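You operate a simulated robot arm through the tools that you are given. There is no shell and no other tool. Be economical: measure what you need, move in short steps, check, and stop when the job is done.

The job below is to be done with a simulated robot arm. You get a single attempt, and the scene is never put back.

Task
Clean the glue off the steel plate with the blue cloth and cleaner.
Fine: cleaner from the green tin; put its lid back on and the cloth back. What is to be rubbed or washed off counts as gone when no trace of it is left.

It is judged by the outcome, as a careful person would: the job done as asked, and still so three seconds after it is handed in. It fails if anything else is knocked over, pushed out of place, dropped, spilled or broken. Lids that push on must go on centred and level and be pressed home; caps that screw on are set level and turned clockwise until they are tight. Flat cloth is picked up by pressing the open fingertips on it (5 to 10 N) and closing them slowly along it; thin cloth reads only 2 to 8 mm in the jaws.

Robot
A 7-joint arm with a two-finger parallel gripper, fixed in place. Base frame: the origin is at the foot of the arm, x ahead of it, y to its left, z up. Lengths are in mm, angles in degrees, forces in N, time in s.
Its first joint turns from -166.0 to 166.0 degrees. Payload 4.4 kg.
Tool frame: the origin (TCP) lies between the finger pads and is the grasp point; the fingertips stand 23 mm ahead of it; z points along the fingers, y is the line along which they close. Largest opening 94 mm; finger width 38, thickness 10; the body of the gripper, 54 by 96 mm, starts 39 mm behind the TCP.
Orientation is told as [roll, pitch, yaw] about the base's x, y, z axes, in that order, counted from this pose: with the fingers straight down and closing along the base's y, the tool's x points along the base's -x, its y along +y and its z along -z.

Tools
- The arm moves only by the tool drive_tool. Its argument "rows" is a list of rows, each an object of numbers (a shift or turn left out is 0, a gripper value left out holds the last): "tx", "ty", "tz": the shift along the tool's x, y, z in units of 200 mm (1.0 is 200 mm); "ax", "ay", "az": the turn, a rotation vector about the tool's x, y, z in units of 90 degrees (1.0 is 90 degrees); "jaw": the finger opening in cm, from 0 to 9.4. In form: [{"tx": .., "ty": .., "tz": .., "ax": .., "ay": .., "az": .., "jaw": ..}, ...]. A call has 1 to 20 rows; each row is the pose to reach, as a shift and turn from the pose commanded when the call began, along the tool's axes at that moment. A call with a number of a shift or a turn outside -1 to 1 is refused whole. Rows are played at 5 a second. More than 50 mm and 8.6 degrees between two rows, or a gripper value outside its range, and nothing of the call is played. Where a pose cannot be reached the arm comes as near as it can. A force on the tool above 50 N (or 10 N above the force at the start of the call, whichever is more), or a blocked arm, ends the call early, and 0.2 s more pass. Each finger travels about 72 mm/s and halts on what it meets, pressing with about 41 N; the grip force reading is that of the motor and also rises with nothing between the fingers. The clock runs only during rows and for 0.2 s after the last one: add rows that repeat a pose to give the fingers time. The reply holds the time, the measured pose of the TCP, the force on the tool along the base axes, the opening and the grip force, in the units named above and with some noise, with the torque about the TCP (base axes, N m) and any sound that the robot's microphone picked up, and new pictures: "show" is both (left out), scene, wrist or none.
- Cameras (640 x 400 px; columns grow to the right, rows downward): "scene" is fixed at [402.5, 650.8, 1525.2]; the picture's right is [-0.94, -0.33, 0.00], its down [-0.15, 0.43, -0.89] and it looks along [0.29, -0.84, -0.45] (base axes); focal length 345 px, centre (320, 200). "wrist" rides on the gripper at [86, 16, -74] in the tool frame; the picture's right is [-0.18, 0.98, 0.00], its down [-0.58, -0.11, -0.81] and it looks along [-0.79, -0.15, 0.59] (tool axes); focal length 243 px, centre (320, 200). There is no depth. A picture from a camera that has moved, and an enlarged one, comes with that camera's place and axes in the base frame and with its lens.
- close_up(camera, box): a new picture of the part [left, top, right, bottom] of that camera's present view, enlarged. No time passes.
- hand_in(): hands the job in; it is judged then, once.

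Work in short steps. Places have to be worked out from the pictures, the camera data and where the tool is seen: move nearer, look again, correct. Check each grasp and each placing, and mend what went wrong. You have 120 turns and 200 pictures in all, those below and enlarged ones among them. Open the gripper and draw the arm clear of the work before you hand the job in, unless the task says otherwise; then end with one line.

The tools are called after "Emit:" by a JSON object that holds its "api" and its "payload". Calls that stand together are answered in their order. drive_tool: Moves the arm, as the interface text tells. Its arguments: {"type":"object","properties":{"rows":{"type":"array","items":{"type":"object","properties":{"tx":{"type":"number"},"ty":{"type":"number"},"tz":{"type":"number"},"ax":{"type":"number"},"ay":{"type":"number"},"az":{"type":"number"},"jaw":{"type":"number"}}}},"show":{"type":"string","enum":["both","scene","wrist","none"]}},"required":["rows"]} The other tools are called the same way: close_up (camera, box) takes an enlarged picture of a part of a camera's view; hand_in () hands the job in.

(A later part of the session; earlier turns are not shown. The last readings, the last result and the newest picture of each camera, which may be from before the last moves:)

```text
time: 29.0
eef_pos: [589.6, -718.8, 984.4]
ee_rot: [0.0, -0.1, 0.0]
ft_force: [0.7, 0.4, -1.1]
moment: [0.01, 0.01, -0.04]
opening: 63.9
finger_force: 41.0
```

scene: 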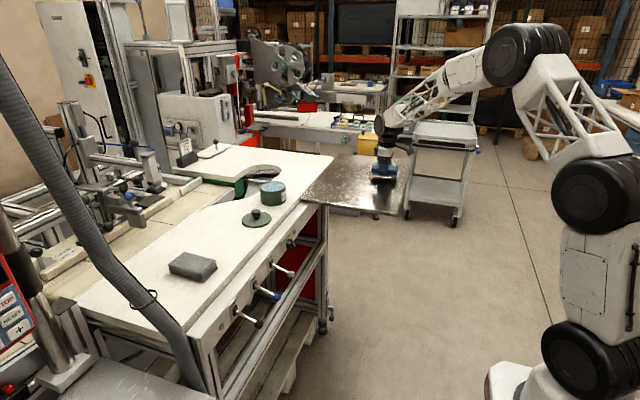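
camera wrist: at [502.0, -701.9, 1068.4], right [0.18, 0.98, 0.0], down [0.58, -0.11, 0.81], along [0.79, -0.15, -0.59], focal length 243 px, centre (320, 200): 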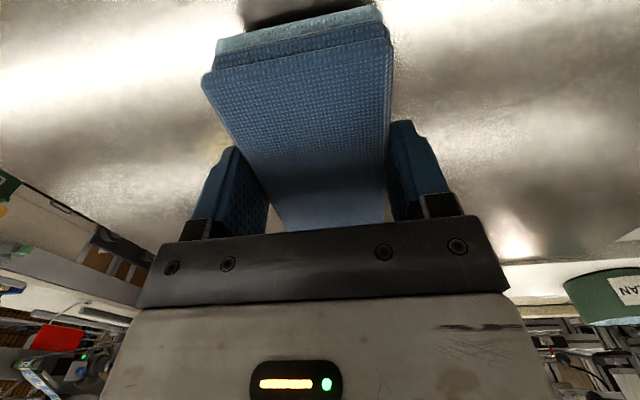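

Emit:
{"api": "drive_tool", "payload": {"rows": [{"tz": 0.01}, {"tz": 0.015}, {"tz": 0.02}], "show": "none"}}

Emit:
{"api": "close_up", "payload": {"camera": "scene", "box": [345, 150, 405, 190]}}

```text
time: 29.8
eef_pos: [589.1, -717.0, 981.5]
ee_rot: [0.1, 0.0, 0.0]
ft_force: [-0.4, 0.6, -0.7]
moment: [-0.05, -0.04, -0.01]
opening: 64.0
finger_force: 40.8
```

```text
10.00 times, centred on (375, 170) of scene
camera zoom: at [402.5, 650.8, 1525.2], right [-0.94, -0.33, 0.0], down [-0.15, 0.43, -0.89], along [0.29, -0.84, -0.45], focal length 3452 px, centre (-230, 500)
```

zoom: 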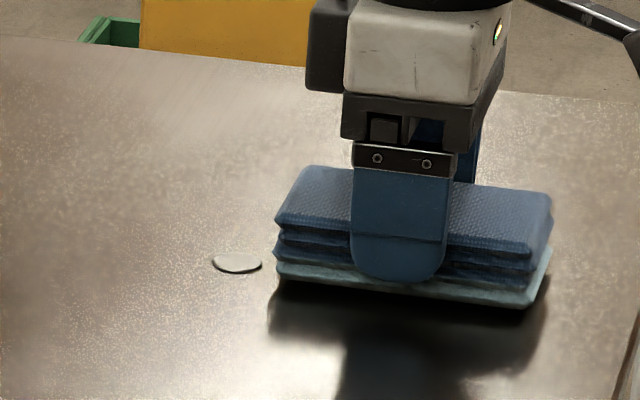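

Nearly touching; continue 1 mm steps.

Emit:
{"api": "drive_tool", "payload": {"rows": [{"tz": 0.006}, {"tz": 0.012}, {"tz": 0.018}], "show": "none"}}

```text
time: 30.6
eef_pos: [589.8, -720.1, 977.2]
ee_rot: [0.0, -0.1, -0.1]
ft_force: [-1.0, 1.6, 5.3]
moment: [0.09, -0.11, 0.07]
opening: 64.2
finger_force: 41.1
```

Contact (5 N). I press slightly more and stroke along y (away from the disc, then back), twice.

Emit:
{"api": "drive_tool", "payload": {"rows": [{"tz": 0.006}, {"tz": 0.006, "ty": -0.08}, {"tz": 0.006, "ty": -0.16}, {"tz": 0.006, "ty": -0.24}, {"tz": 0.006, "ty": -0.3}, {"tz": 0.006, "ty": -0.2}, {"tz": 0.006, "ty": -0.1}, {"tz": 0.006, "ty": 0.0}, {"tz": 0.006, "ty": 0.06}, {"tz": 0.006, "ty": -0.06}, {"tz": 0.006, "ty": -0.16}, {"tz": 0.006, "ty": -0.26}, {"tz": 0.006, "ty": -0.3}, {"tz": 0.006, "ty": -0.2}, {"tz": 0.006, "ty": -0.1}, {"tz": 0.006, "ty": 0.0}, {"tz": 0.006, "ty": 0.06}], "show": "none"}}

Emit:
{"api": "close_up", "payload": {"camera": "scene", "box": [345, 150, 405, 190]}}

```text
time: 31.8
eef_pos: [590.9, -774.1, 977.1]
ee_rot: [-0.2, -0.1, 0.0]
ft_force: [-1.7, 1.1, 7.7]
moment: [0.13, 0.12, 0.05]
opening: 64.0
finger_force: 41.2
stopped in row 5: the force on the tool passed its limit at 52 N (the readings are from after the stop); the commanded pose is now the measured one
```

```text
10.00 times, centred on (375, 170) of scene
camera zoom: at [402.5, 650.8, 1525.2], right [-0.94, -0.33, 0.0], down [-0.15, 0.43, -0.89], along [0.29, -0.84, -0.45], focal length 3452 px, centre (-230, 500)
```

zoom: 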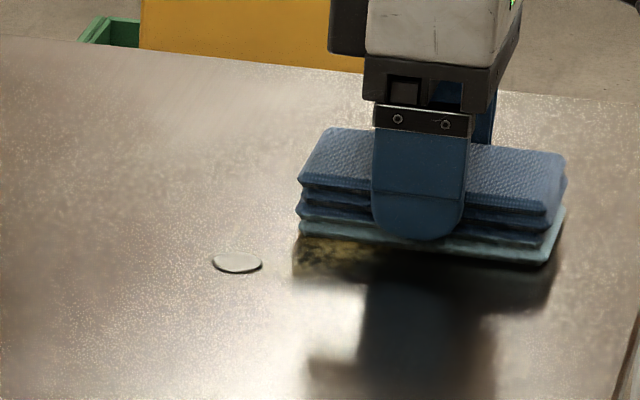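

The call ended on a force spike; current press is 8 N. I stroke back more slowly with no extra pressing.

Emit:
{"api": "drive_tool", "payload": {"rows": [{"ty": 0.04}, {"ty": 0.08}, {"ty": 0.12}, {"ty": 0.16}, {"ty": 0.2}, {"ty": 0.24}, {"ty": 0.28}, {"ty": 0.32}], "show": "none"}}

Emit:
{"api": "close_up", "payload": {"camera": "scene", "box": [345, 150, 405, 190]}}

```text
time: 33.6
eef_pos: [589.7, -710.3, 978.0]
ee_rot: [-0.1, -0.1, 0.0]
ft_force: [-0.1, -4.5, 8.0]
moment: [-0.03, 0.0, 0.02]
opening: 64.2
finger_force: 40.4
```

```text
10.00 times, centred on (375, 170) of scene
camera zoom: at [402.5, 650.8, 1525.2], right [-0.94, -0.33, 0.0], down [-0.15, 0.43, -0.89], along [0.29, -0.84, -0.45], focal length 3452 px, centre (-230, 500)
```

zoom: 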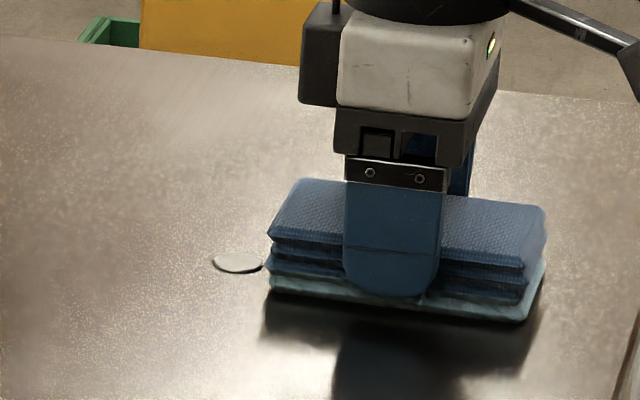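

Slow strokes are fine (8 N, disc untouched). I do another out-and-back cycle.

Emit:
{"api": "drive_tool", "payload": {"rows": [{"ty": -0.04}, {"ty": -0.08}, {"ty": -0.12}, {"ty": -0.16}, {"ty": -0.2}, {"ty": -0.24}, {"ty": -0.28}, {"ty": -0.32}, {"ty": -0.35}, {"ty": -0.38}, {"ty": -0.34}, {"ty": -0.3}, {"ty": -0.26}, {"ty": -0.22}, {"ty": -0.18}, {"ty": -0.14}, {"ty": -0.1}, {"ty": -0.06}, {"ty": -0.02}, {"ty": 0.0}], "show": "none"}}

```text
time: 37.8
eef_pos: [588.9, -710.0, 976.9]
ee_rot: [-0.2, -0.2, 0.1]
ft_force: [1.5, -8.0, 20.0]
moment: [-0.14, 0.0, 0.01]
opening: 64.1
finger_force: 41.3
```

I lift and move back to the viewing pose to check.

Emit:
{"api": "drive_tool", "payload": {"rows": [{"tz": -0.1}, {"tz": -0.3}, {"tz": -0.48, "ty": 0.1}, {"tz": -0.48, "ty": 0.3}, {"tz": -0.48, "ty": 0.5, "tx": -0.06}, {"tz": -0.48, "ty": 0.7, "tx": -0.12}, {"tz": -0.48, "ty": 0.85, "tx": -0.12}, {"tz": -0.48, "ty": 0.85, "tx": -0.12}], "show": "none"}}

Emit:
{"api": "close_up", "payload": {"camera": "wrist", "box": [0, 0, 240, 150]}}

Emit:
{"api": "close_up", "payload": {"camera": "scene", "box": [345, 150, 405, 190]}}

```text
time: 39.6
eef_pos: [613.8, -540.8, 1073.3]
ee_rot: [-0.2, 0.0, 0.0]
ft_force: [0.3, -0.7, -1.1]
moment: [-0.01, 0.02, 0.0]
opening: 64.1
finger_force: 41.3
```

```text
2.67 times, centred on (120, 75) of wrist
camera zoom: at [527.6, -524.2, 1146.6], right [0.18, 0.98, 0.0], down [0.58, -0.11, 0.81], along [0.79, -0.15, -0.59], focal length 647 px, centre (853, 533)
```

zoom: 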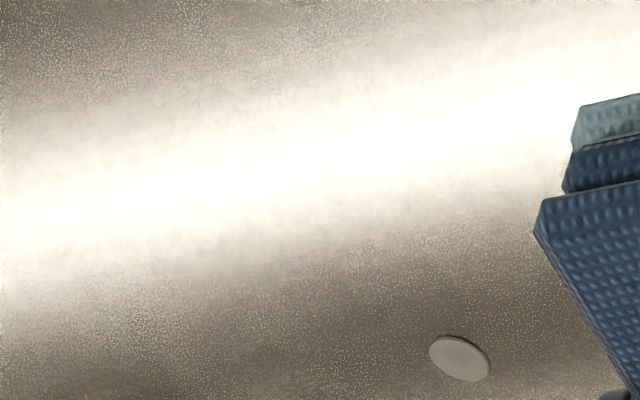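

```text
10.00 times, centred on (375, 170) of scene
camera zoom: at [402.5, 650.8, 1525.2], right [-0.94, -0.33, 0.0], down [-0.15, 0.43, -0.89], along [0.29, -0.84, -0.45], focal length 3452 px, centre (-230, 500)
```

zoom: 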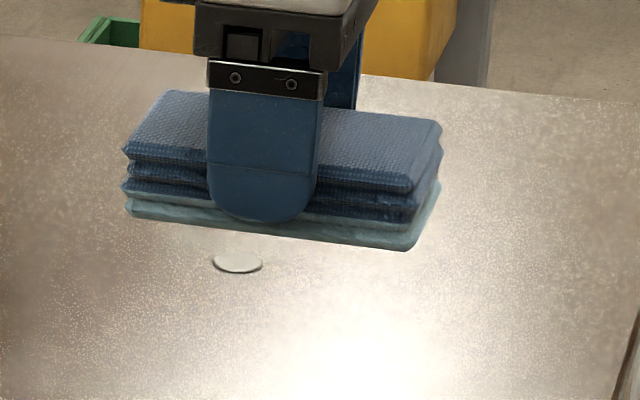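

It looks clean and the disc is where it was. I take another viewpoint to rule out traces hidden by glare or the cloth.

Emit:
{"api": "drive_tool", "payload": {"rows": [{"tx": -0.1, "tz": -0.1}, {"tx": -0.1, "tz": -0.3}, {"tx": -0.2, "tz": -0.4, "ty": 0.1}, {"tx": -0.2, "tz": -0.4, "ty": 0.1}], "show": "none"}}

Emit:
{"api": "close_up", "payload": {"camera": "wrist", "box": [0, 0, 200, 125]}}

Emit:
{"api": "close_up", "payload": {"camera": "scene", "box": [345, 152, 397, 184]}}

```text
time: 40.6
eef_pos: [653.1, -520.6, 1153.1]
ee_rot: [-0.2, -0.1, 0.0]
ft_force: [-0.6, 0.2, 0.1]
moment: [-0.01, 0.03, -0.05]
opening: 63.9
finger_force: 41.0
```

```text
3.20 times, centred on (100, 62) of wrist
camera zoom: at [567.3, -503.2, 1226.1], right [0.18, 0.98, 0.0], down [0.58, -0.11, 0.81], along [0.79, -0.15, -0.59], focal length 776 px, centre (1024, 640)
```

zoom: 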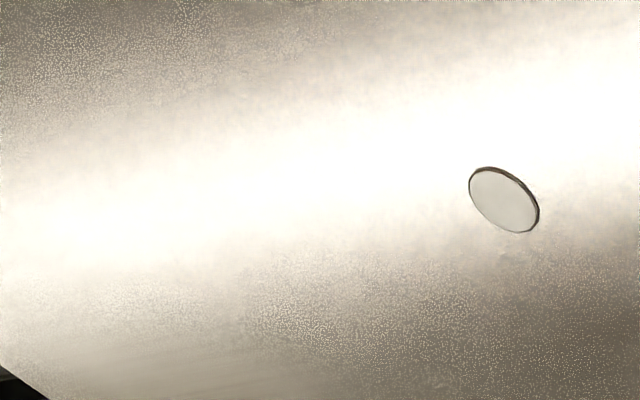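

```text
12.31 times, centred on (371, 168) of scene
camera zoom: at [402.5, 650.8, 1525.2], right [-0.94, -0.33, 0.0], down [-0.15, 0.43, -0.89], along [0.29, -0.84, -0.45], focal length 4248 px, centre (-308, 594)
```

zoom: 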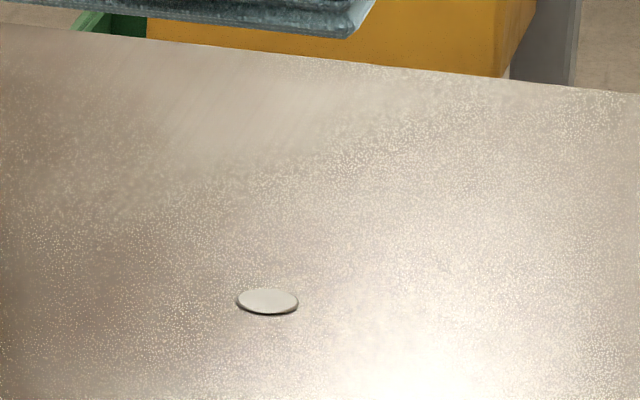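

I zoom on the area around the disc for faint residue.

Emit:
{"api": "close_up", "payload": {"camera": "wrist", "box": [110, 30, 206, 90]}}

Emit:
{"api": "close_up", "payload": {"camera": "scene", "box": [358, 168, 382, 183]}}

```text
6.67 times, centred on (158, 60) of wrist
camera zoom: at [567.3, -503.2, 1226.1], right [0.18, 0.98, 0.0], down [0.58, -0.11, 0.81], along [0.79, -0.15, -0.59], focal length 1618 px, centre (1400, 1133)
```

zoom: 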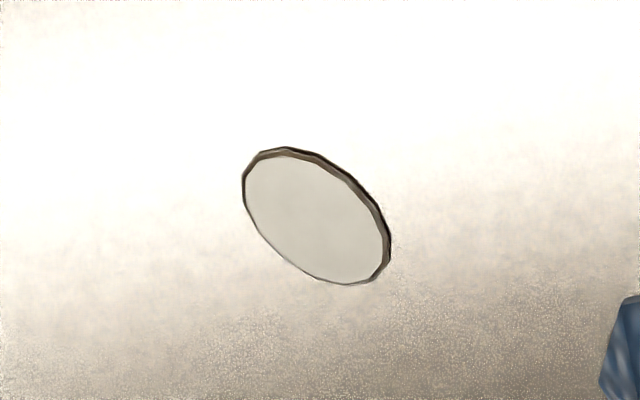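

```text
16.00 times, centred on (370, 176) of scene
camera zoom: at [402.5, 650.8, 1525.2], right [-0.94, -0.33, 0.0], down [-0.15, 0.43, -0.89], along [0.29, -0.84, -0.45], focal length 5523 px, centre (-480, 592)
```

zoom: 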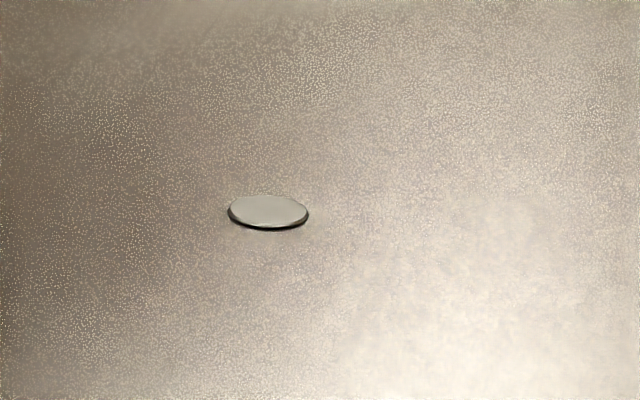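

It looks clean from all views. For certainty I add one more pass covering the strip just beside the disc on its −y side (disc at (659,-703.5), r≈12; cloth edge kept at y≤-720).

Emit:
{"api": "drive_tool", "payload": {"rows": [{"tx": 0.1, "ty": -0.2, "tz": 0.1}, {"tx": 0.2, "ty": -0.4, "tz": 0.2}, {"tx": 0.26, "ty": -0.6, "tz": 0.3}, {"tx": 0.26, "ty": -0.82, "tz": 0.38}, {"tx": 0.26, "ty": -1.0, "tz": 0.4}], "show": "none"}}

Emit:
{"api": "drive_tool", "payload": {"rows": [{"ty": -0.165, "tz": 0.1}, {"ty": -0.165, "tz": 0.3}, {"ty": -0.165, "tz": 0.42}, {"ty": -0.165, "tz": 0.45}, {"ty": -0.165, "tz": 0.46}], "show": "none"}}

Emit:
{"api": "close_up", "payload": {"camera": "scene", "box": [345, 150, 405, 190]}}

```text
time: 41.8
eef_pos: [600.3, -719.0, 1073.4]
ee_rot: [-0.1, 0.0, 0.0]
ft_force: [-0.4, -0.1, 0.3]
moment: [0.03, -0.01, 0.0]
opening: 64.1
finger_force: 40.5
```

```text
time: 43.0
eef_pos: [602.4, -753.1, 980.9]
ee_rot: [0.0, -0.1, 0.0]
ft_force: [-0.4, 0.6, -0.4]
moment: [-0.02, -0.02, 0.0]
opening: 64.1
finger_force: 41.0
```

```text
10.00 times, centred on (375, 170) of scene
camera zoom: at [402.5, 650.8, 1525.2], right [-0.94, -0.33, 0.0], down [-0.15, 0.43, -0.89], along [0.29, -0.84, -0.45], focal length 3452 px, centre (-230, 500)
```

zoom: 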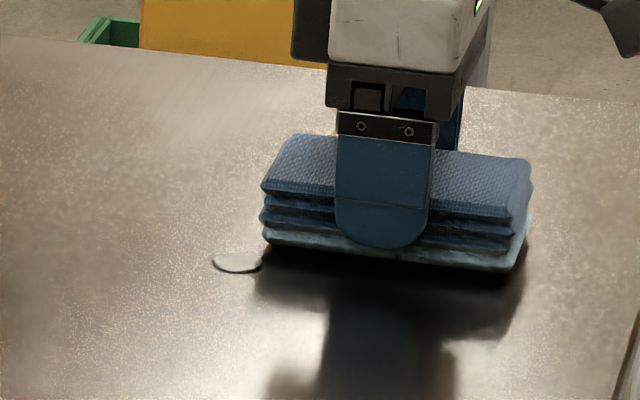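

Gap to the disc matches the estimate (~4 mm). I lower 4 mm with 1.5 mm extra margin, and stroke slowly in x.

Emit:
{"api": "drive_tool", "payload": {"rows": [{"ty": -0.008, "tz": 0.01}, {"ty": -0.008, "tz": 0.018}, {"ty": -0.008, "tz": 0.023}, {"ty": -0.008, "tz": 0.023, "tx": -0.025}, {"ty": -0.008, "tz": 0.023, "tx": -0.05}, {"ty": -0.008, "tz": 0.023, "tx": -0.075}, {"ty": -0.008, "tz": 0.023, "tx": -0.09}], "show": "none"}}

Emit:
{"api": "close_up", "payload": {"camera": "scene", "box": [345, 150, 405, 190]}}

```text
time: 44.6
eef_pos: [621.2, -755.4, 976.8]
ee_rot: [-0.3, 0.0, 0.0]
ft_force: [-5.3, 0.4, 11.8]
moment: [0.17, 0.13, 0.07]
opening: 64.3
finger_force: 40.9
```

```text
10.00 times, centred on (375, 170) of scene
camera zoom: at [402.5, 650.8, 1525.2], right [-0.94, -0.33, 0.0], down [-0.15, 0.43, -0.89], along [0.29, -0.84, -0.45], focal length 3452 px, centre (-230, 500)
```

zoom: 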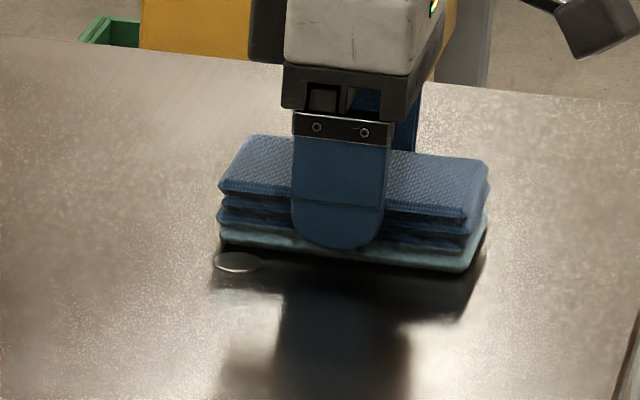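

Disc untouched, 12 N press. I stroke back and forth once more, then lift.

Emit:
{"api": "drive_tool", "payload": {"rows": [{"tx": 0.03}, {"tx": 0.06}, {"tx": 0.09}, {"tx": 0.12}, {"tx": 0.09}, {"tx": 0.06}, {"tx": 0.03}, {"tx": 0.0}, {"tx": 0.04}, {"tx": 0.08}, {"tx": 0.12}], "show": "none"}}

Emit:
{"api": "drive_tool", "payload": {"rows": [{"tz": -0.1}, {"tz": -0.3}, {"tz": -0.48, "ty": 0.1}, {"tz": -0.48, "ty": 0.3}, {"tz": -0.48, "ty": 0.5}, {"tz": -0.48, "ty": 0.7}, {"tz": -0.48, "ty": 0.9, "tx": -0.05}, {"tz": -0.48, "ty": 1.0, "tx": -0.05}, {"tz": -0.48, "ty": 1.0, "tx": -0.05}], "show": "none"}}

Emit:
{"api": "close_up", "payload": {"camera": "wrist", "box": [0, 0, 240, 150]}}

Emit:
{"api": "close_up", "payload": {"camera": "scene", "box": [345, 150, 405, 190]}}

```text
time: 47.0
eef_pos: [595.3, -753.2, 977.7]
ee_rot: [-0.2, -0.1, -0.1]
ft_force: [6.5, -0.7, 13.6]
moment: [0.05, -0.18, -0.01]
opening: 63.9
finger_force: 41.1
```

```text
time: 49.0
eef_pos: [606.6, -553.1, 1072.6]
ee_rot: [-0.1, -0.1, 0.0]
ft_force: [0.5, -0.8, -0.8]
moment: [-0.01, 0.0, 0.02]
opening: 63.9
finger_force: 41.3
```

```text
2.67 times, centred on (120, 75) of wrist
camera zoom: at [518.7, -536.6, 1146.7], right [0.18, 0.98, 0.0], down [0.58, -0.11, 0.81], along [0.79, -0.15, -0.59], focal length 647 px, centre (853, 533)
```

zoom: 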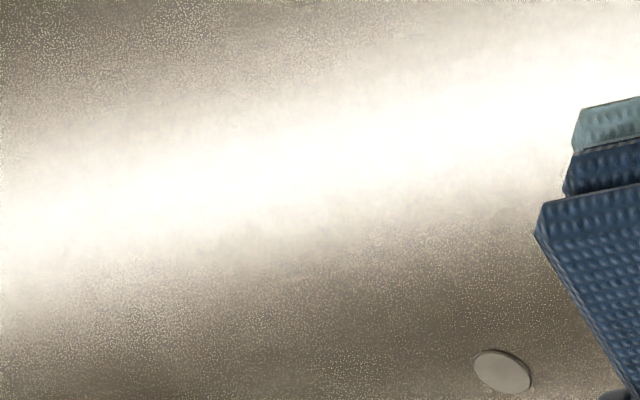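

```text
10.00 times, centred on (375, 170) of scene
camera zoom: at [402.5, 650.8, 1525.2], right [-0.94, -0.33, 0.0], down [-0.15, 0.43, -0.89], along [0.29, -0.84, -0.45], focal length 3452 px, centre (-230, 500)
```

zoom: 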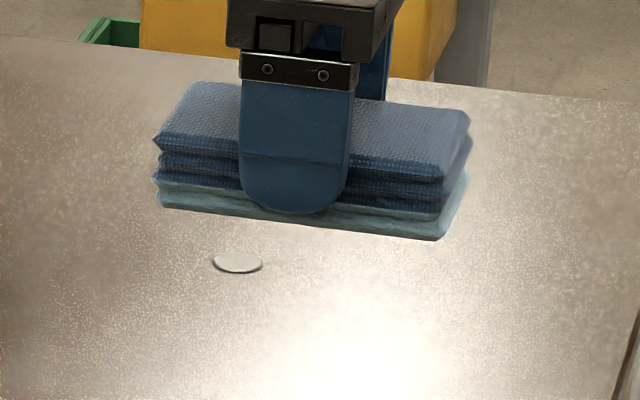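

I zoom to the disc's right side in the scene view, where I might see a faint tint.

Emit:
{"api": "close_up", "payload": {"camera": "scene", "box": [362, 170, 386, 185]}}

Emit:
{"api": "close_up", "payload": {"camera": "wrist", "box": [120, 100, 216, 160]}}

```text
16.00 times, centred on (374, 178) of scene
camera zoom: at [402.5, 650.8, 1525.2], right [-0.94, -0.33, 0.0], down [-0.15, 0.43, -0.89], along [0.29, -0.84, -0.45], focal length 5523 px, centre (-544, 560)
```

zoom: 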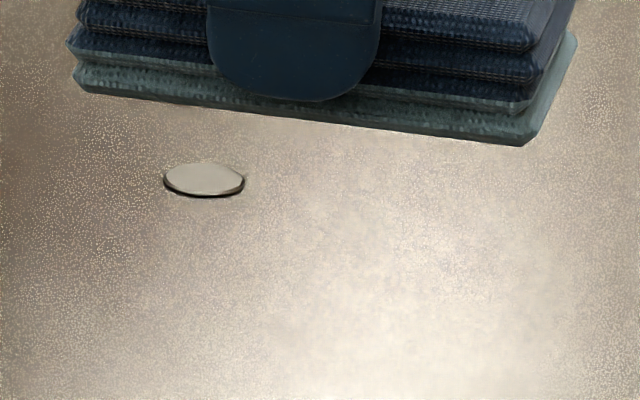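

```text
6.67 times, centred on (168, 130) of wrist
camera zoom: at [518.7, -536.6, 1146.7], right [0.18, 0.98, 0.0], down [0.58, -0.11, 0.81], along [0.79, -0.15, -0.59], focal length 1618 px, centre (1333, 667)
```

zoom: 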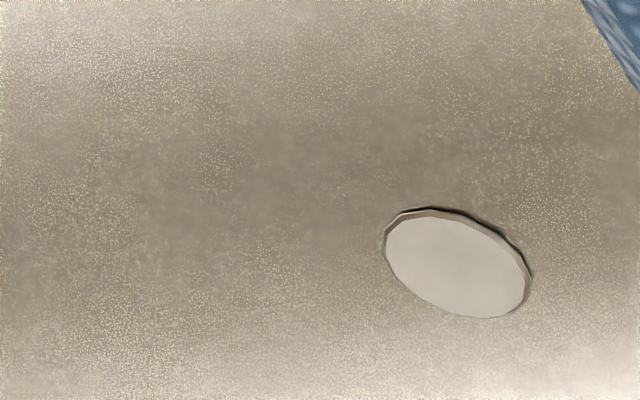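

Clean, disc unmoved. Now I carry the cloth back to its spot at (940,-57.5).

Emit:
{"api": "drive_tool", "payload": {"rows": [{"tz": -0.2}, {"tz": -0.4}, {"tz": -0.4, "tx": -0.14, "ty": 0.17}, {"tz": -0.4, "tx": -0.28, "ty": 0.34}, {"tz": -0.4, "tx": -0.42, "ty": 0.51}, {"tz": -0.4, "tx": -0.56, "ty": 0.68}, {"tz": -0.4, "tx": -0.7, "ty": 0.85}, {"tz": -0.4, "tx": -0.8, "ty": 1.0}], "show": "none"}}

Emit:
{"api": "drive_tool", "payload": {"rows": [{"tx": -0.15, "ty": 0.17}, {"tx": -0.3, "ty": 0.34}, {"tx": -0.45, "ty": 0.51}, {"tx": -0.6, "ty": 0.68}, {"tx": -0.75, "ty": 0.85}, {"tx": -0.85, "ty": 1.0}, {"tx": -0.85, "ty": 1.0}], "show": "none"}}

```text
time: 50.8
eef_pos: [764.9, -354.9, 1152.4]
ee_rot: [-0.1, -0.1, 0.0]
ft_force: [0.0, 0.4, -0.5]
moment: [-0.04, 0.0, 0.01]
opening: 64.2
finger_force: 40.6
```

```text
time: 52.4
eef_pos: [936.7, -153.6, 1153.6]
ee_rot: [-0.1, -0.1, 0.0]
ft_force: [0.2, 0.3, -0.3]
moment: [-0.01, 0.01, 0.02]
opening: 64.2
finger_force: 40.9
```

I go over the original spot, match the yaw, and descend to z≈990.

Emit:
{"api": "drive_tool", "payload": {"rows": [{"ty": 0.2, "tx": -0.01, "az": -0.01}, {"ty": 0.4, "tx": -0.02, "az": -0.037}, {"ty": 0.48, "tx": -0.02, "az": -0.037, "tz": 0.1}, {"ty": 0.48, "tx": -0.02, "az": -0.037, "tz": 0.3}, {"ty": 0.48, "tx": -0.02, "az": -0.037, "tz": 0.5}, {"ty": 0.48, "tx": -0.02, "az": -0.037, "tz": 0.7}, {"ty": 0.48, "tx": -0.02, "az": -0.037, "tz": 0.81}, {"ty": 0.48, "tx": -0.02, "az": -0.037, "tz": 0.81}], "show": "none"}}

Emit:
{"api": "close_up", "payload": {"camera": "scene", "box": [190, 200, 260, 260]}}

```text
time: 54.2
eef_pos: [940.1, -57.9, 990.2]
ee_rot: [-0.1, -0.2, 3.3]
ft_force: [-0.9, -0.1, 0.0]
moment: [-0.01, -0.02, 0.0]
opening: 64.0
finger_force: 41.0
```

```text
6.67 times, centred on (225, 230) of scene
camera zoom: at [402.5, 650.8, 1525.2], right [-0.94, -0.33, 0.0], down [-0.15, 0.43, -0.89], along [0.29, -0.84, -0.45], focal length 2301 px, centre (953, 0)
```

zoom: 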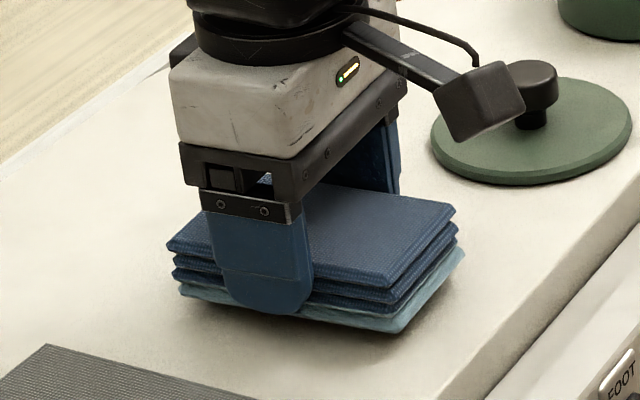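

Position matches. I lower gently to contact.

Emit:
{"api": "drive_tool", "payload": {"rows": [{"tz": 0.015}, {"tz": 0.028}, {"tz": 0.036}, {"tz": 0.042}], "show": "none"}}

```text
time: 55.2
eef_pos: [940.1, -57.7, 982.6]
ee_rot: [-0.1, -0.2, 3.3]
ft_force: [-2.5, -2.0, 11.2]
moment: [0.1, 0.36, 0.04]
opening: 63.9
finger_force: 41.1
```

The cloth is on the bench (11 N). I open and rise, then check.

Emit:
{"api": "drive_tool", "payload": {"rows": [{"tz": -0.005, "jaw": 7}, {"tz": -0.005, "jaw": 8.5}, {"tz": -0.005, "jaw": 9.4}, {"tz": -0.2}, {"tz": -0.4}, {"tz": -0.6, "az": 0.037}], "show": "none"}}

Emit:
{"api": "close_up", "payload": {"camera": "scene", "box": [170, 170, 300, 290]}}

```text
time: 56.6
eef_pos: [939.6, -57.7, 1100.8]
ee_rot: [0.0, -0.1, 0.0]
ft_force: [-0.2, -0.3, 0.0]
moment: [0.01, -0.04, -0.01]
opening: 94.0
finger_force: 0.1
```

```text
3.33 times, centred on (235, 230) of scene
camera zoom: at [402.5, 650.8, 1525.2], right [-0.94, -0.33, 0.0], down [-0.15, 0.43, -0.89], along [0.29, -0.84, -0.45], focal length 1151 px, centre (603, 100)
```

zoom: 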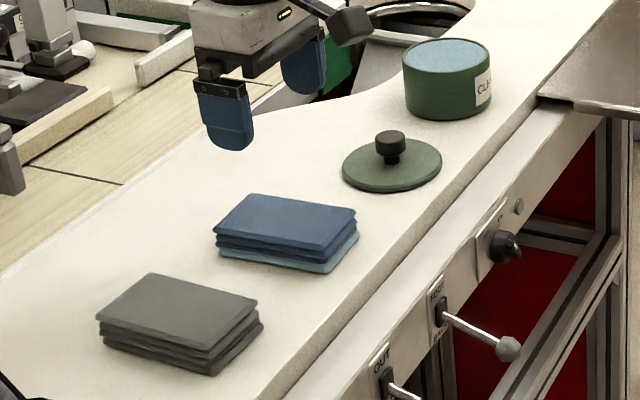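

Cloth is back in place. Now over the lid knob at (915.5,-210).

Emit:
{"api": "drive_tool", "payload": {"rows": [{"tx": 0.04, "ty": -0.2, "jaw": 6}, {"tx": 0.08, "ty": -0.4}, {"tx": 0.12, "ty": -0.6}, {"tx": 0.12, "ty": -0.762}, {"tx": 0.12, "ty": -0.762, "tz": 0.1}, {"tx": 0.12, "ty": -0.762, "tz": 0.1}], "show": "wrist"}}

```text
time: 58.0
eef_pos: [915.3, -211.8, 1082.6]
ee_rot: [-0.1, -0.1, 0.0]
ft_force: [-0.2, 0.1, -0.3]
moment: [-0.01, -0.01, 0.02]
opening: 60.0
finger_force: 0.1
camera wrist: at [828.8, -194.0, 1156.7], right [0.18, 0.98, 0.0], down [0.58, -0.11, 0.81], along [0.79, -0.15, -0.59], focal length 243 px, centre (320, 200)
```

wrist: 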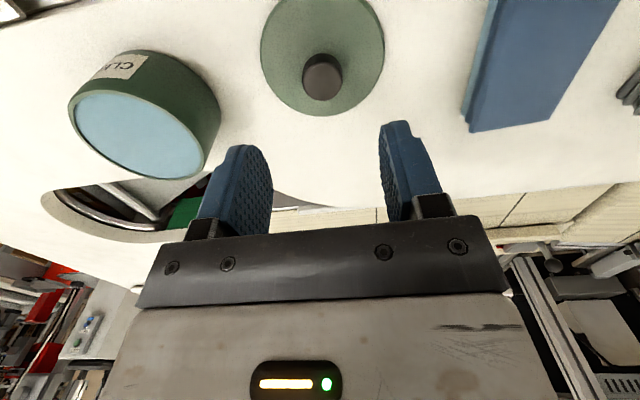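

Knob aligned. I lower to z≈991.5 and also re-check the tin's position in the same crop as before dipping.

Emit:
{"api": "drive_tool", "payload": {"rows": [{"tz": 0.2, "ty": 0.007}, {"tz": 0.35, "ty": 0.007}, {"tz": 0.43, "ty": 0.007}, {"tz": 0.455, "ty": 0.007}, {"tz": 0.455, "ty": 0.007}], "show": "none"}}

Emit:
{"api": "close_up", "payload": {"camera": "scene", "box": [230, 140, 310, 210]}}

```text
time: 59.2
eef_pos: [915.7, -211.4, 990.5]
ee_rot: [-0.1, -0.1, 0.0]
ft_force: [0.6, 0.7, 1.1]
moment: [-0.02, 0.0, -0.05]
opening: 60.1
finger_force: 0.0
```

```text
5.71 times, centred on (270, 175) of scene
camera zoom: at [402.5, 650.8, 1525.2], right [-0.94, -0.33, 0.0], down [-0.15, 0.43, -0.89], along [0.29, -0.84, -0.45], focal length 1972 px, centre (606, 343)
```

zoom: 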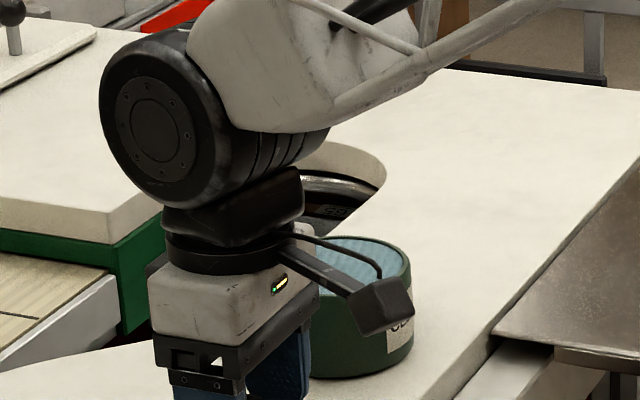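

Tin is essentially unmoved. I close on the knob and lift.

Emit:
{"api": "drive_tool", "payload": {"rows": [{"jaw": 4.5}, {"jaw": 3.4}, {"jaw": 2.8}, {"jaw": 2.0}, {"jaw": 2.0}, {"tz": -0.1}, {"tz": -0.3}, {"tz": -0.5}, {"tz": -0.62}, {"tz": -0.62}], "show": "none"}}

Emit:
{"api": "close_up", "payload": {"camera": "scene", "box": [220, 130, 320, 210]}}

Emit:
{"api": "close_up", "payload": {"camera": "wrist", "box": [40, 0, 440, 250]}}

```text
time: 61.4
eef_pos: [916.5, -208.8, 1113.9]
ee_rot: [-0.1, -0.1, 0.0]
ft_force: [0.7, 0.0, 0.1]
moment: [-0.01, -0.02, 0.03]
opening: 28.6
finger_force: 41.4
```

```text
5.00 times, centred on (270, 170) of scene
camera zoom: at [402.5, 650.8, 1525.2], right [-0.94, -0.33, 0.0], down [-0.15, 0.43, -0.89], along [0.29, -0.84, -0.45], focal length 1726 px, centre (570, 350)
```

zoom: 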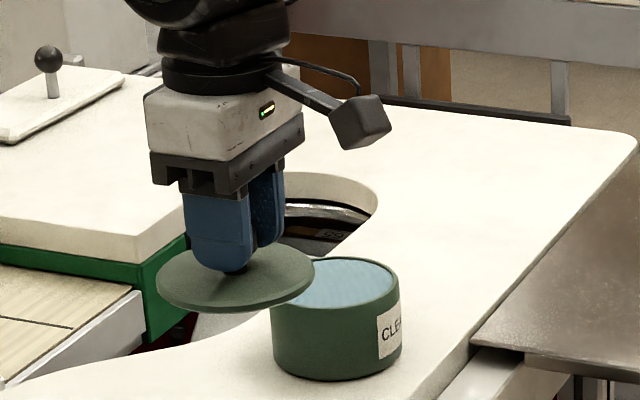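

```text
1.60 times, centred on (240, 125) of wrist
camera zoom: at [829.4, -192.7, 1188.0], right [0.18, 0.98, 0.0], down [0.58, -0.11, 0.81], along [0.79, -0.15, -0.59], focal length 388 px, centre (448, 320)
```

zoom: 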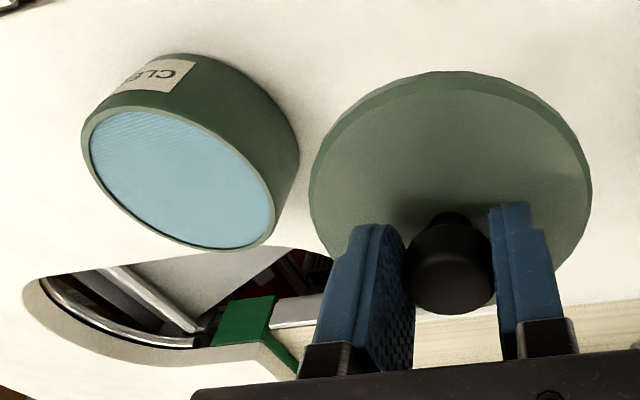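

Lid held. I carry it over the tin at (928,-355) staying high, then look.

Emit:
{"api": "drive_tool", "payload": {"rows": [{"ty": -0.2, "tx": -0.02}, {"ty": -0.4, "tx": -0.04}, {"ty": -0.6, "tx": -0.06}, {"ty": -0.726, "tx": -0.061}, {"ty": -0.726, "tx": -0.061, "tz": 0.1}, {"ty": -0.726, "tx": -0.061, "tz": 0.2}, {"ty": -0.726, "tx": -0.061, "tz": 0.2}], "show": "none"}}

Emit:
{"api": "close_up", "payload": {"camera": "scene", "box": [240, 150, 304, 200]}}

Emit:
{"api": "close_up", "payload": {"camera": "wrist", "box": [160, 0, 480, 200]}}

```text
time: 63.0
eef_pos: [927.8, -354.0, 1075.6]
ee_rot: [-0.1, -0.1, 0.0]
ft_force: [0.4, -0.3, 0.0]
moment: [-0.01, 0.01, -0.01]
opening: 28.1
finger_force: 40.9
```

```text
8.00 times, centred on (272, 175) of scene
camera zoom: at [402.5, 650.8, 1525.2], right [-0.94, -0.33, 0.0], down [-0.15, 0.43, -0.89], along [0.29, -0.84, -0.45], focal length 2762 px, centre (704, 400)
```

zoom: 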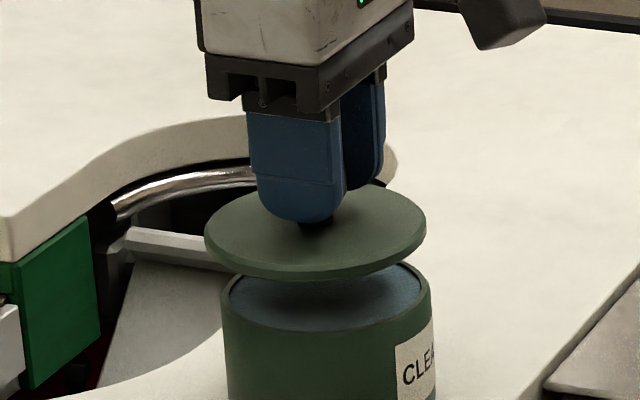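

```text
2.00 times, centred on (320, 100) of wrist
camera zoom: at [840.5, -337.8, 1148.7], right [0.18, 0.98, 0.0], down [0.58, -0.11, 0.81], along [0.79, -0.15, -0.59], focal length 485 px, centre (320, 400)
```

zoom: 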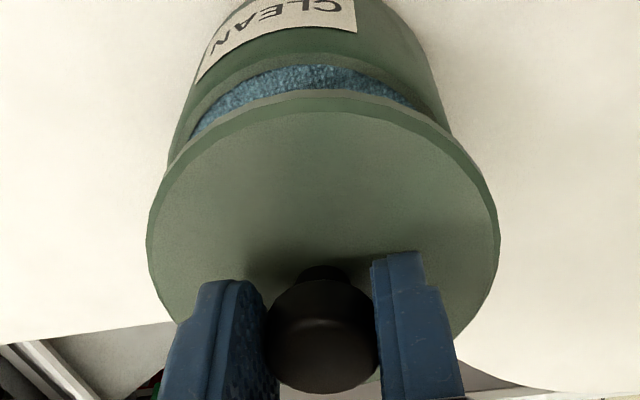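

Lid appears roughly centred (perhaps 2–3 mm off to +x). I lower to ~5 mm above the rim to judge it better.

Emit:
{"api": "drive_tool", "payload": {"rows": [{"tz": 0.05}, {"tz": 0.09}, {"tz": 0.11}, {"tz": 0.11}], "show": "none"}}

Emit:
{"api": "close_up", "payload": {"camera": "scene", "box": [250, 165, 298, 205]}}

Emit:
{"api": "close_up", "payload": {"camera": "wrist", "box": [200, 0, 440, 150]}}

```text
time: 64.0
eef_pos: [927.9, -355.2, 1054.2]
ee_rot: [-0.1, -0.1, 0.0]
ft_force: [0.4, 0.8, 0.2]
moment: [0.02, 0.0, 0.01]
opening: 28.2
finger_force: 40.9
```

```text
10.00 times, centred on (274, 185) of scene
camera zoom: at [402.5, 650.8, 1525.2], right [-0.94, -0.33, 0.0], down [-0.15, 0.43, -0.89], along [0.29, -0.84, -0.45], focal length 3452 px, centre (780, 350)
```

zoom: 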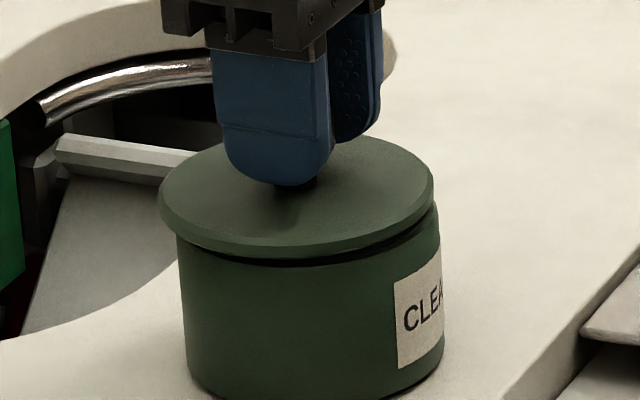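

```text
2.67 times, centred on (320, 75) of wrist
camera zoom: at [841.6, -338.2, 1127.0], right [0.18, 0.98, 0.0], down [0.58, -0.11, 0.81], along [0.79, -0.15, -0.59], focal length 647 px, centre (320, 533)
```

zoom: 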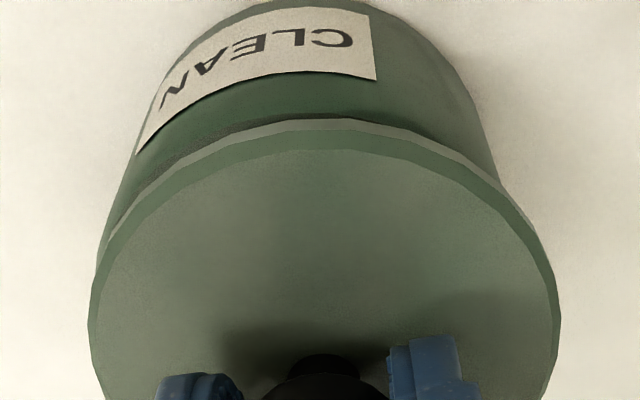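

Compared with the original seated view (overhang 12/0 px at this scale), the lid now overhangs 20/−6, so it should shift about 2 mm in −x and 1 mm in −y. I apply that and recheck.

Emit:
{"api": "drive_tool", "payload": {"rows": [{"tx": 0.006, "ty": -0.003}, {"tx": 0.011, "ty": -0.006}, {"tx": 0.011, "ty": -0.006}], "show": "none"}}

Emit:
{"api": "close_up", "payload": {"camera": "scene", "box": [250, 165, 298, 205]}}

Emit:
{"api": "close_up", "payload": {"camera": "wrist", "box": [200, 0, 440, 150]}}

```text
time: 64.8
eef_pos: [925.0, -356.2, 1053.1]
ee_rot: [-0.1, -0.1, 0.0]
ft_force: [0.6, 0.3, -1.9]
moment: [-0.01, -0.03, -0.01]
opening: 28.3
finger_force: 40.8
```

```text
10.00 times, centred on (274, 185) of scene
camera zoom: at [402.5, 650.8, 1525.2], right [-0.94, -0.33, 0.0], down [-0.15, 0.43, -0.89], along [0.29, -0.84, -0.45], focal length 3452 px, centre (780, 350)
```

zoom: 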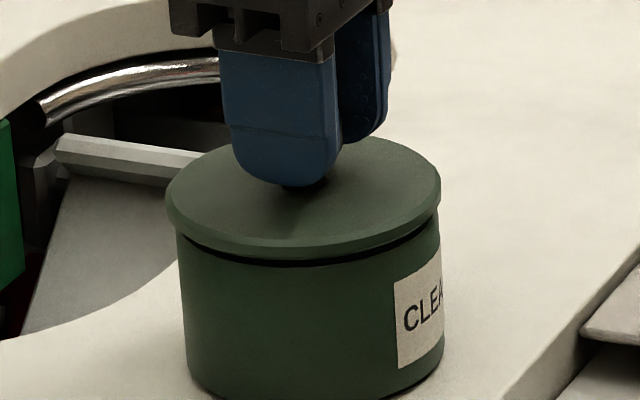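

```text
2.67 times, centred on (320, 75) of wrist
camera zoom: at [839.0, -339.0, 1126.7], right [0.18, 0.98, 0.0], down [0.58, -0.11, 0.81], along [0.79, -0.15, -0.59], focal length 647 px, centre (320, 533)
```

zoom: 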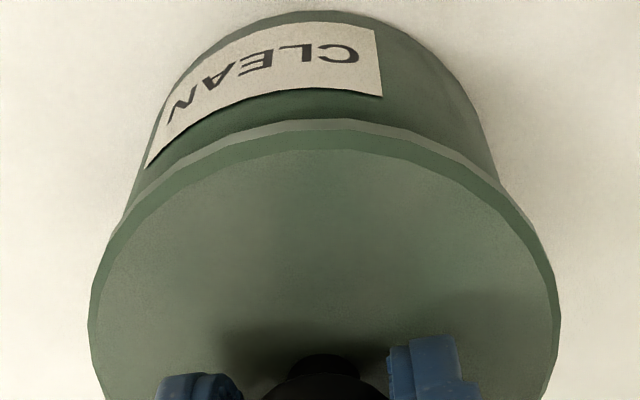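

Now nearly centred (<1 mm off). I nudge 0.6 mm more and lower to contact in small steps.

Emit:
{"api": "drive_tool", "payload": {"rows": [{"tx": 0.003, "ty": -0.002}, {"tx": 0.003, "ty": -0.002, "tz": 0.01}, {"tx": 0.003, "ty": -0.002, "tz": 0.018}, {"tx": 0.003, "ty": -0.002, "tz": 0.025}, {"tx": 0.003, "ty": -0.002, "tz": 0.03}], "show": "none"}}

Emit:
{"api": "close_up", "payload": {"camera": "scene", "box": [250, 165, 298, 205]}}

```text
time: 66.0
eef_pos: [925.8, -354.9, 1046.5]
ee_rot: [-0.1, -0.2, -0.1]
ft_force: [-0.5, 0.1, 0.1]
moment: [0.01, 0.02, -0.02]
opening: 28.3
finger_force: 41.2
```

```text
10.00 times, centred on (274, 185) of scene
camera zoom: at [402.5, 650.8, 1525.2], right [-0.94, -0.33, 0.0], down [-0.15, 0.43, -0.89], along [0.29, -0.84, -0.45], focal length 3452 px, centre (780, 350)
```

zoom: 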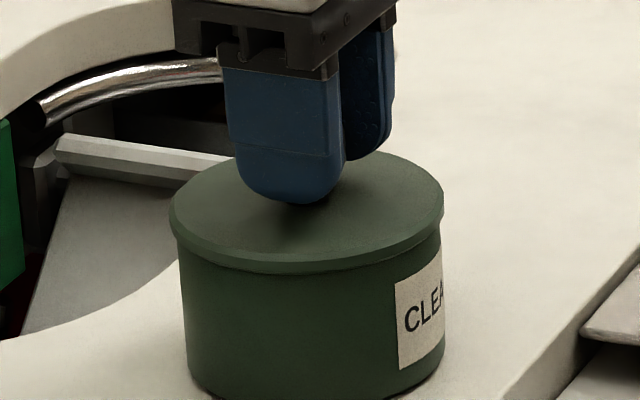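

Aligned nicely; no contact force yet. Continue down and press for the snap.

Emit:
{"api": "drive_tool", "payload": {"rows": [{"tz": 0.005}, {"tz": 0.01}, {"tz": 0.015}, {"tz": 0.02}], "show": "none"}}

```text
time: 67.0
eef_pos: [925.2, -356.6, 1046.2]
ee_rot: [-0.2, -0.3, 0.0]
ft_force: [-5.5, -1.5, 28.6]
moment: [0.26, 0.38, -0.07]
opening: 28.8
finger_force: 40.7
```

Contact, 29 N at z≈1046, about the original seat height. I press further.

Emit:
{"api": "drive_tool", "payload": {"rows": [{"tz": 0.004}, {"tz": 0.007}, {"tz": 0.01}, {"tz": 0.01}], "show": "none"}}

Emit:
{"api": "close_up", "payload": {"camera": "scene", "box": [250, 165, 298, 205]}}

```text
time: 68.0
eef_pos: [924.6, -356.5, 1040.1]
ee_rot: [-0.2, -0.2, 0.0]
ft_force: [7.3, -4.3, 45.0]
moment: [0.21, -0.34, -0.15]
opening: 28.5
finger_force: 41.2
```

```text
10.00 times, centred on (274, 185) of scene
camera zoom: at [402.5, 650.8, 1525.2], right [-0.94, -0.33, 0.0], down [-0.15, 0.43, -0.89], along [0.29, -0.84, -0.45], focal length 3452 px, centre (780, 350)
```

zoom: 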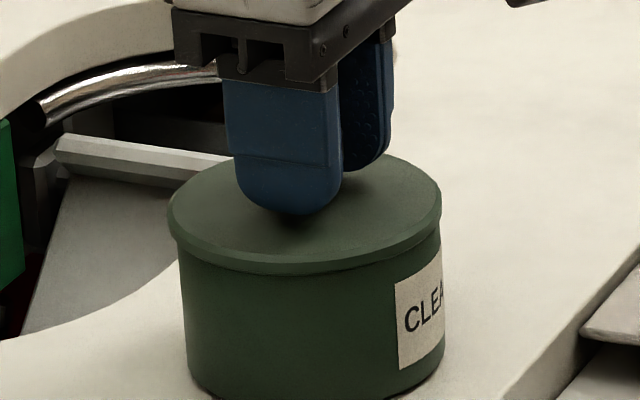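

No snap heard; the fingers slid down the knob to the lid. I release, rise and inspect the seating against the original view.

Emit:
{"api": "drive_tool", "payload": {"rows": [{"tz": -0.01}, {"tz": -0.012, "jaw": 4}, {"tz": -0.012, "jaw": 6}, {"tz": -0.012, "jaw": 6}, {"tz": -0.2}, {"tz": -0.35}], "show": "wrist"}}

Emit:
{"api": "close_up", "payload": {"camera": "scene", "box": [220, 120, 340, 220]}}

Emit:
{"api": "close_up", "payload": {"camera": "scene", "box": [250, 165, 298, 210]}}

```text
time: 69.4
eef_pos: [924.6, -354.3, 1110.5]
ee_rot: [-0.1, 0.0, 0.0]
ft_force: [-0.3, -0.1, -1.0]
moment: [0.01, 0.0, 0.01]
opening: 60.3
finger_force: 0.1
heard: snap
camera wrist: at [838.6, -337.3, 1184.5], right [0.18, 0.98, 0.0], down [0.58, -0.11, 0.81], along [0.79, -0.15, -0.59], focal length 243 px, centre (320, 200)
```

wrist: 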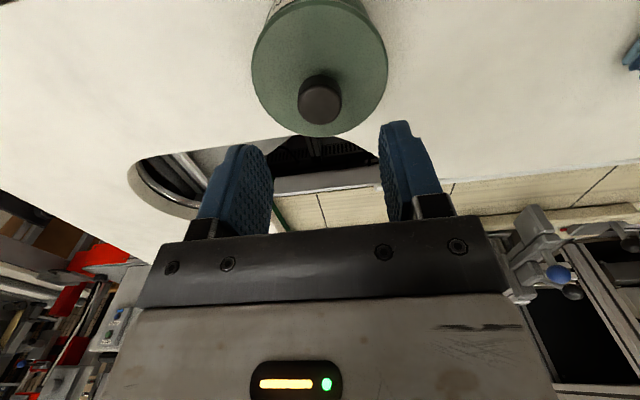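

```text
4.00 times, centred on (280, 170) of scene
camera zoom: at [402.5, 650.8, 1525.2], right [-0.94, -0.33, 0.0], down [-0.15, 0.43, -0.89], along [0.29, -0.84, -0.45], focal length 1381 px, centre (480, 320)
```

zoom: 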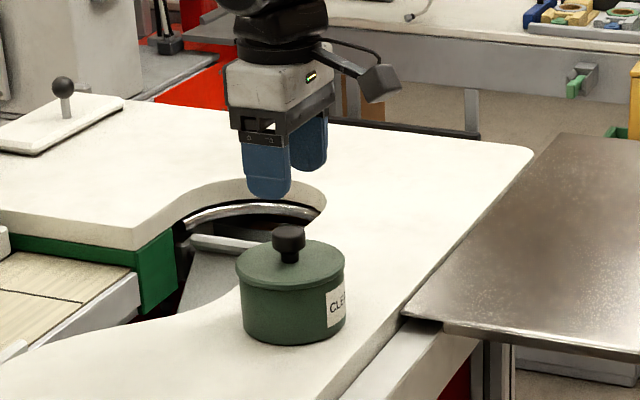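

```text
8.89 times, centred on (274, 188) of scene
camera zoom: at [402.5, 650.8, 1525.2], right [-0.94, -0.33, 0.0], down [-0.15, 0.43, -0.89], along [0.29, -0.84, -0.45], focal length 3068 px, centre (729, 311)
```

zoom: 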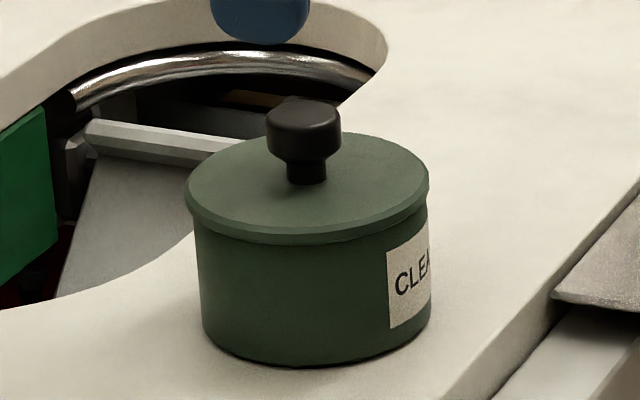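

Lid sits at the original height and level, and a snap was heard around release. To be sure it is home, I press the knob top with closed fingertips.

Emit:
{"api": "drive_tool", "payload": {"rows": [{"jaw": 3}, {"jaw": 0}, {"jaw": 0}, {"tz": 0.1}, {"tz": 0.16}, {"tz": 0.18}, {"tz": 0.19}], "show": "wrist"}}

Emit:
{"api": "close_up", "payload": {"camera": "scene", "box": [250, 160, 298, 200]}}

```text
time: 71.0
eef_pos: [925.8, -355.9, 1073.5]
ee_rot: [-0.1, -0.2, 0.0]
ft_force: [-0.8, 0.3, 0.1]
moment: [0.02, -0.02, 0.0]
opening: 0.1
finger_force: 40.8
camera wrist: at [838.6, -338.9, 1146.8], right [0.18, 0.98, 0.0], down [0.58, -0.11, 0.81], along [0.79, -0.15, -0.59], focal length 243 px, centre (320, 200)
```

wrist: 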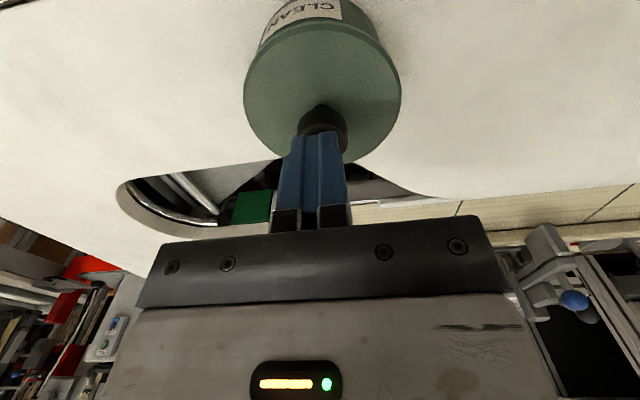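

```text
10.00 times, centred on (274, 180) of scene
camera zoom: at [402.5, 650.8, 1525.2], right [-0.94, -0.33, 0.0], down [-0.15, 0.43, -0.89], along [0.29, -0.84, -0.45], focal length 3452 px, centre (780, 400)
```

zoom: 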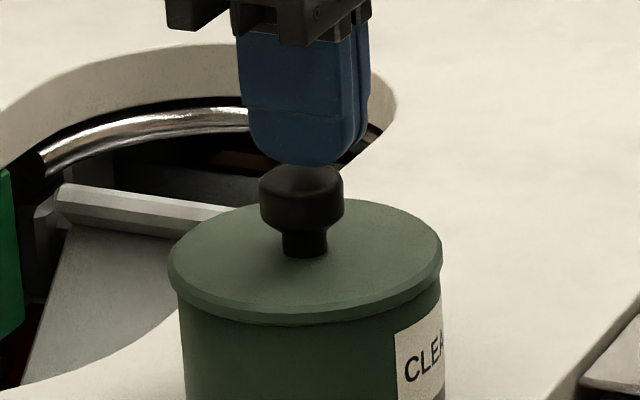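

Fingertips are centred just above the knob. I press down in small steps.

Emit:
{"api": "drive_tool", "payload": {"rows": [{"tz": 0.015}, {"tz": 0.025}, {"tz": 0.035}, {"tz": 0.04}], "show": "none"}}

```text
time: 72.0
eef_pos: [925.9, -355.8, 1065.8]
ee_rot: [-0.2, -0.2, 0.0]
ft_force: [-5.3, -1.5, 11.0]
moment: [-0.01, 0.18, 0.02]
opening: 0.0
finger_force: 41.3
```

Emit:
{"api": "drive_tool", "payload": {"rows": [{"tz": 0.006}, {"tz": 0.012}, {"tz": 0.018}, {"tz": 0.022}], "show": "none"}}

```text
time: 72.9
eef_pos: [926.5, -356.0, 1066.8]
ee_rot: [-0.2, -0.4, 0.0]
ft_force: [-1.3, 0.3, 5.6]
moment: [0.04, 0.14, -0.05]
opening: 0.3
finger_force: 41.2
stopped in row 4: the force on the tool passed its limit at 52 N (the readings are from after the stop); the commanded pose is now the measured one
```

It took 52 N without moving, so the lid is home. I rise, back off and inspect everything.

Emit:
{"api": "drive_tool", "payload": {"rows": [{"tz": -0.1}, {"tz": -0.3}, {"tz": -0.5, "jaw": 5}, {"tz": -0.6, "tx": 0.15}, {"tz": -0.7, "tx": 0.35}, {"tz": -0.75, "tx": 0.55}, {"tz": -0.75, "tx": 0.75, "jaw": 9.4}, {"tz": -0.75, "tx": 0.95}]}}

Emit:
{"api": "close_up", "payload": {"camera": "scene", "box": [250, 165, 298, 205]}}

Emit:
{"api": "close_up", "payload": {"camera": "scene", "box": [160, 140, 420, 300]}}

```text
time: 74.7
eef_pos: [734.6, -354.1, 1212.8]
ee_rot: [-0.2, -0.3, 0.0]
ft_force: [0.2, -0.8, -0.4]
moment: [-0.02, 0.02, -0.01]
opening: 93.7
finger_force: 0.0
camera wrist: at [648.0, -336.8, 1285.7], right [0.18, 0.98, 0.0], down [0.58, -0.11, 0.81], along [0.8, -0.15, -0.59], focal length 243 px, centre (320, 200)
```

scene: 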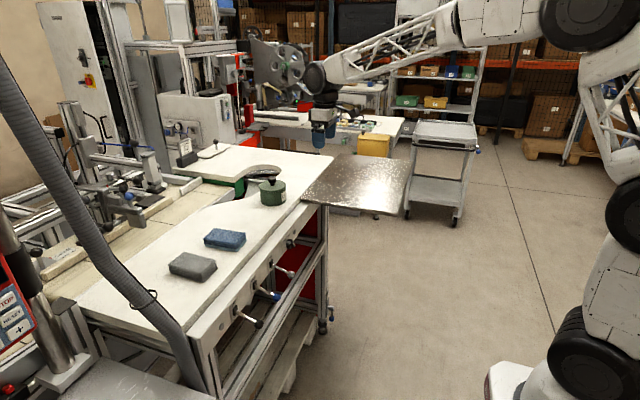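
wrist: 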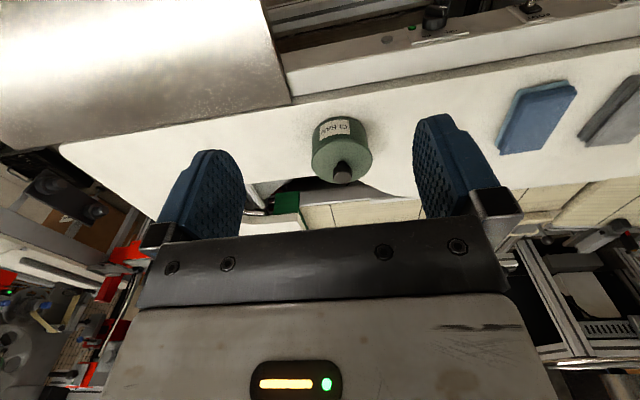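

```text
10.00 times, centred on (274, 185) of scene
camera zoom: at [402.5, 650.8, 1525.2], right [-0.94, -0.33, 0.0], down [-0.15, 0.43, -0.89], along [0.29, -0.84, -0.45], focal length 3452 px, centre (780, 350)
```

zoom: 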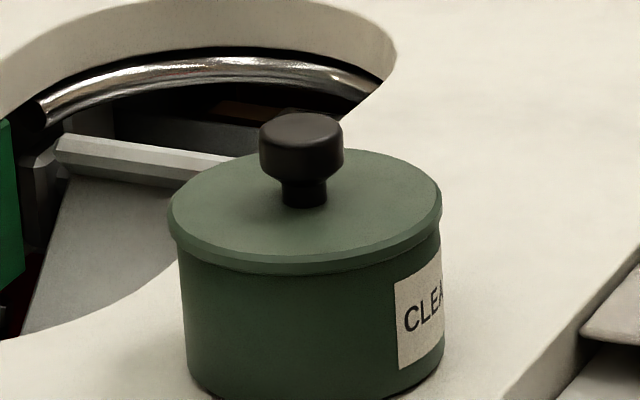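

```text
2.46 times, centred on (290, 220) of scene
camera zoom: at [402.5, 650.8, 1525.2], right [-0.94, -0.33, 0.0], down [-0.15, 0.43, -0.89], along [0.29, -0.84, -0.45], focal length 850 px, centre (394, 151)
```

zoom: 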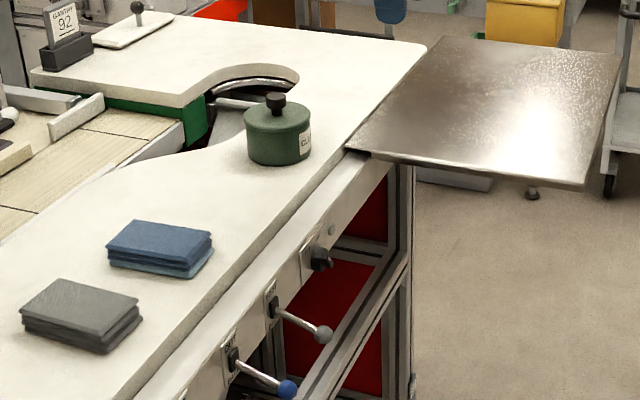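

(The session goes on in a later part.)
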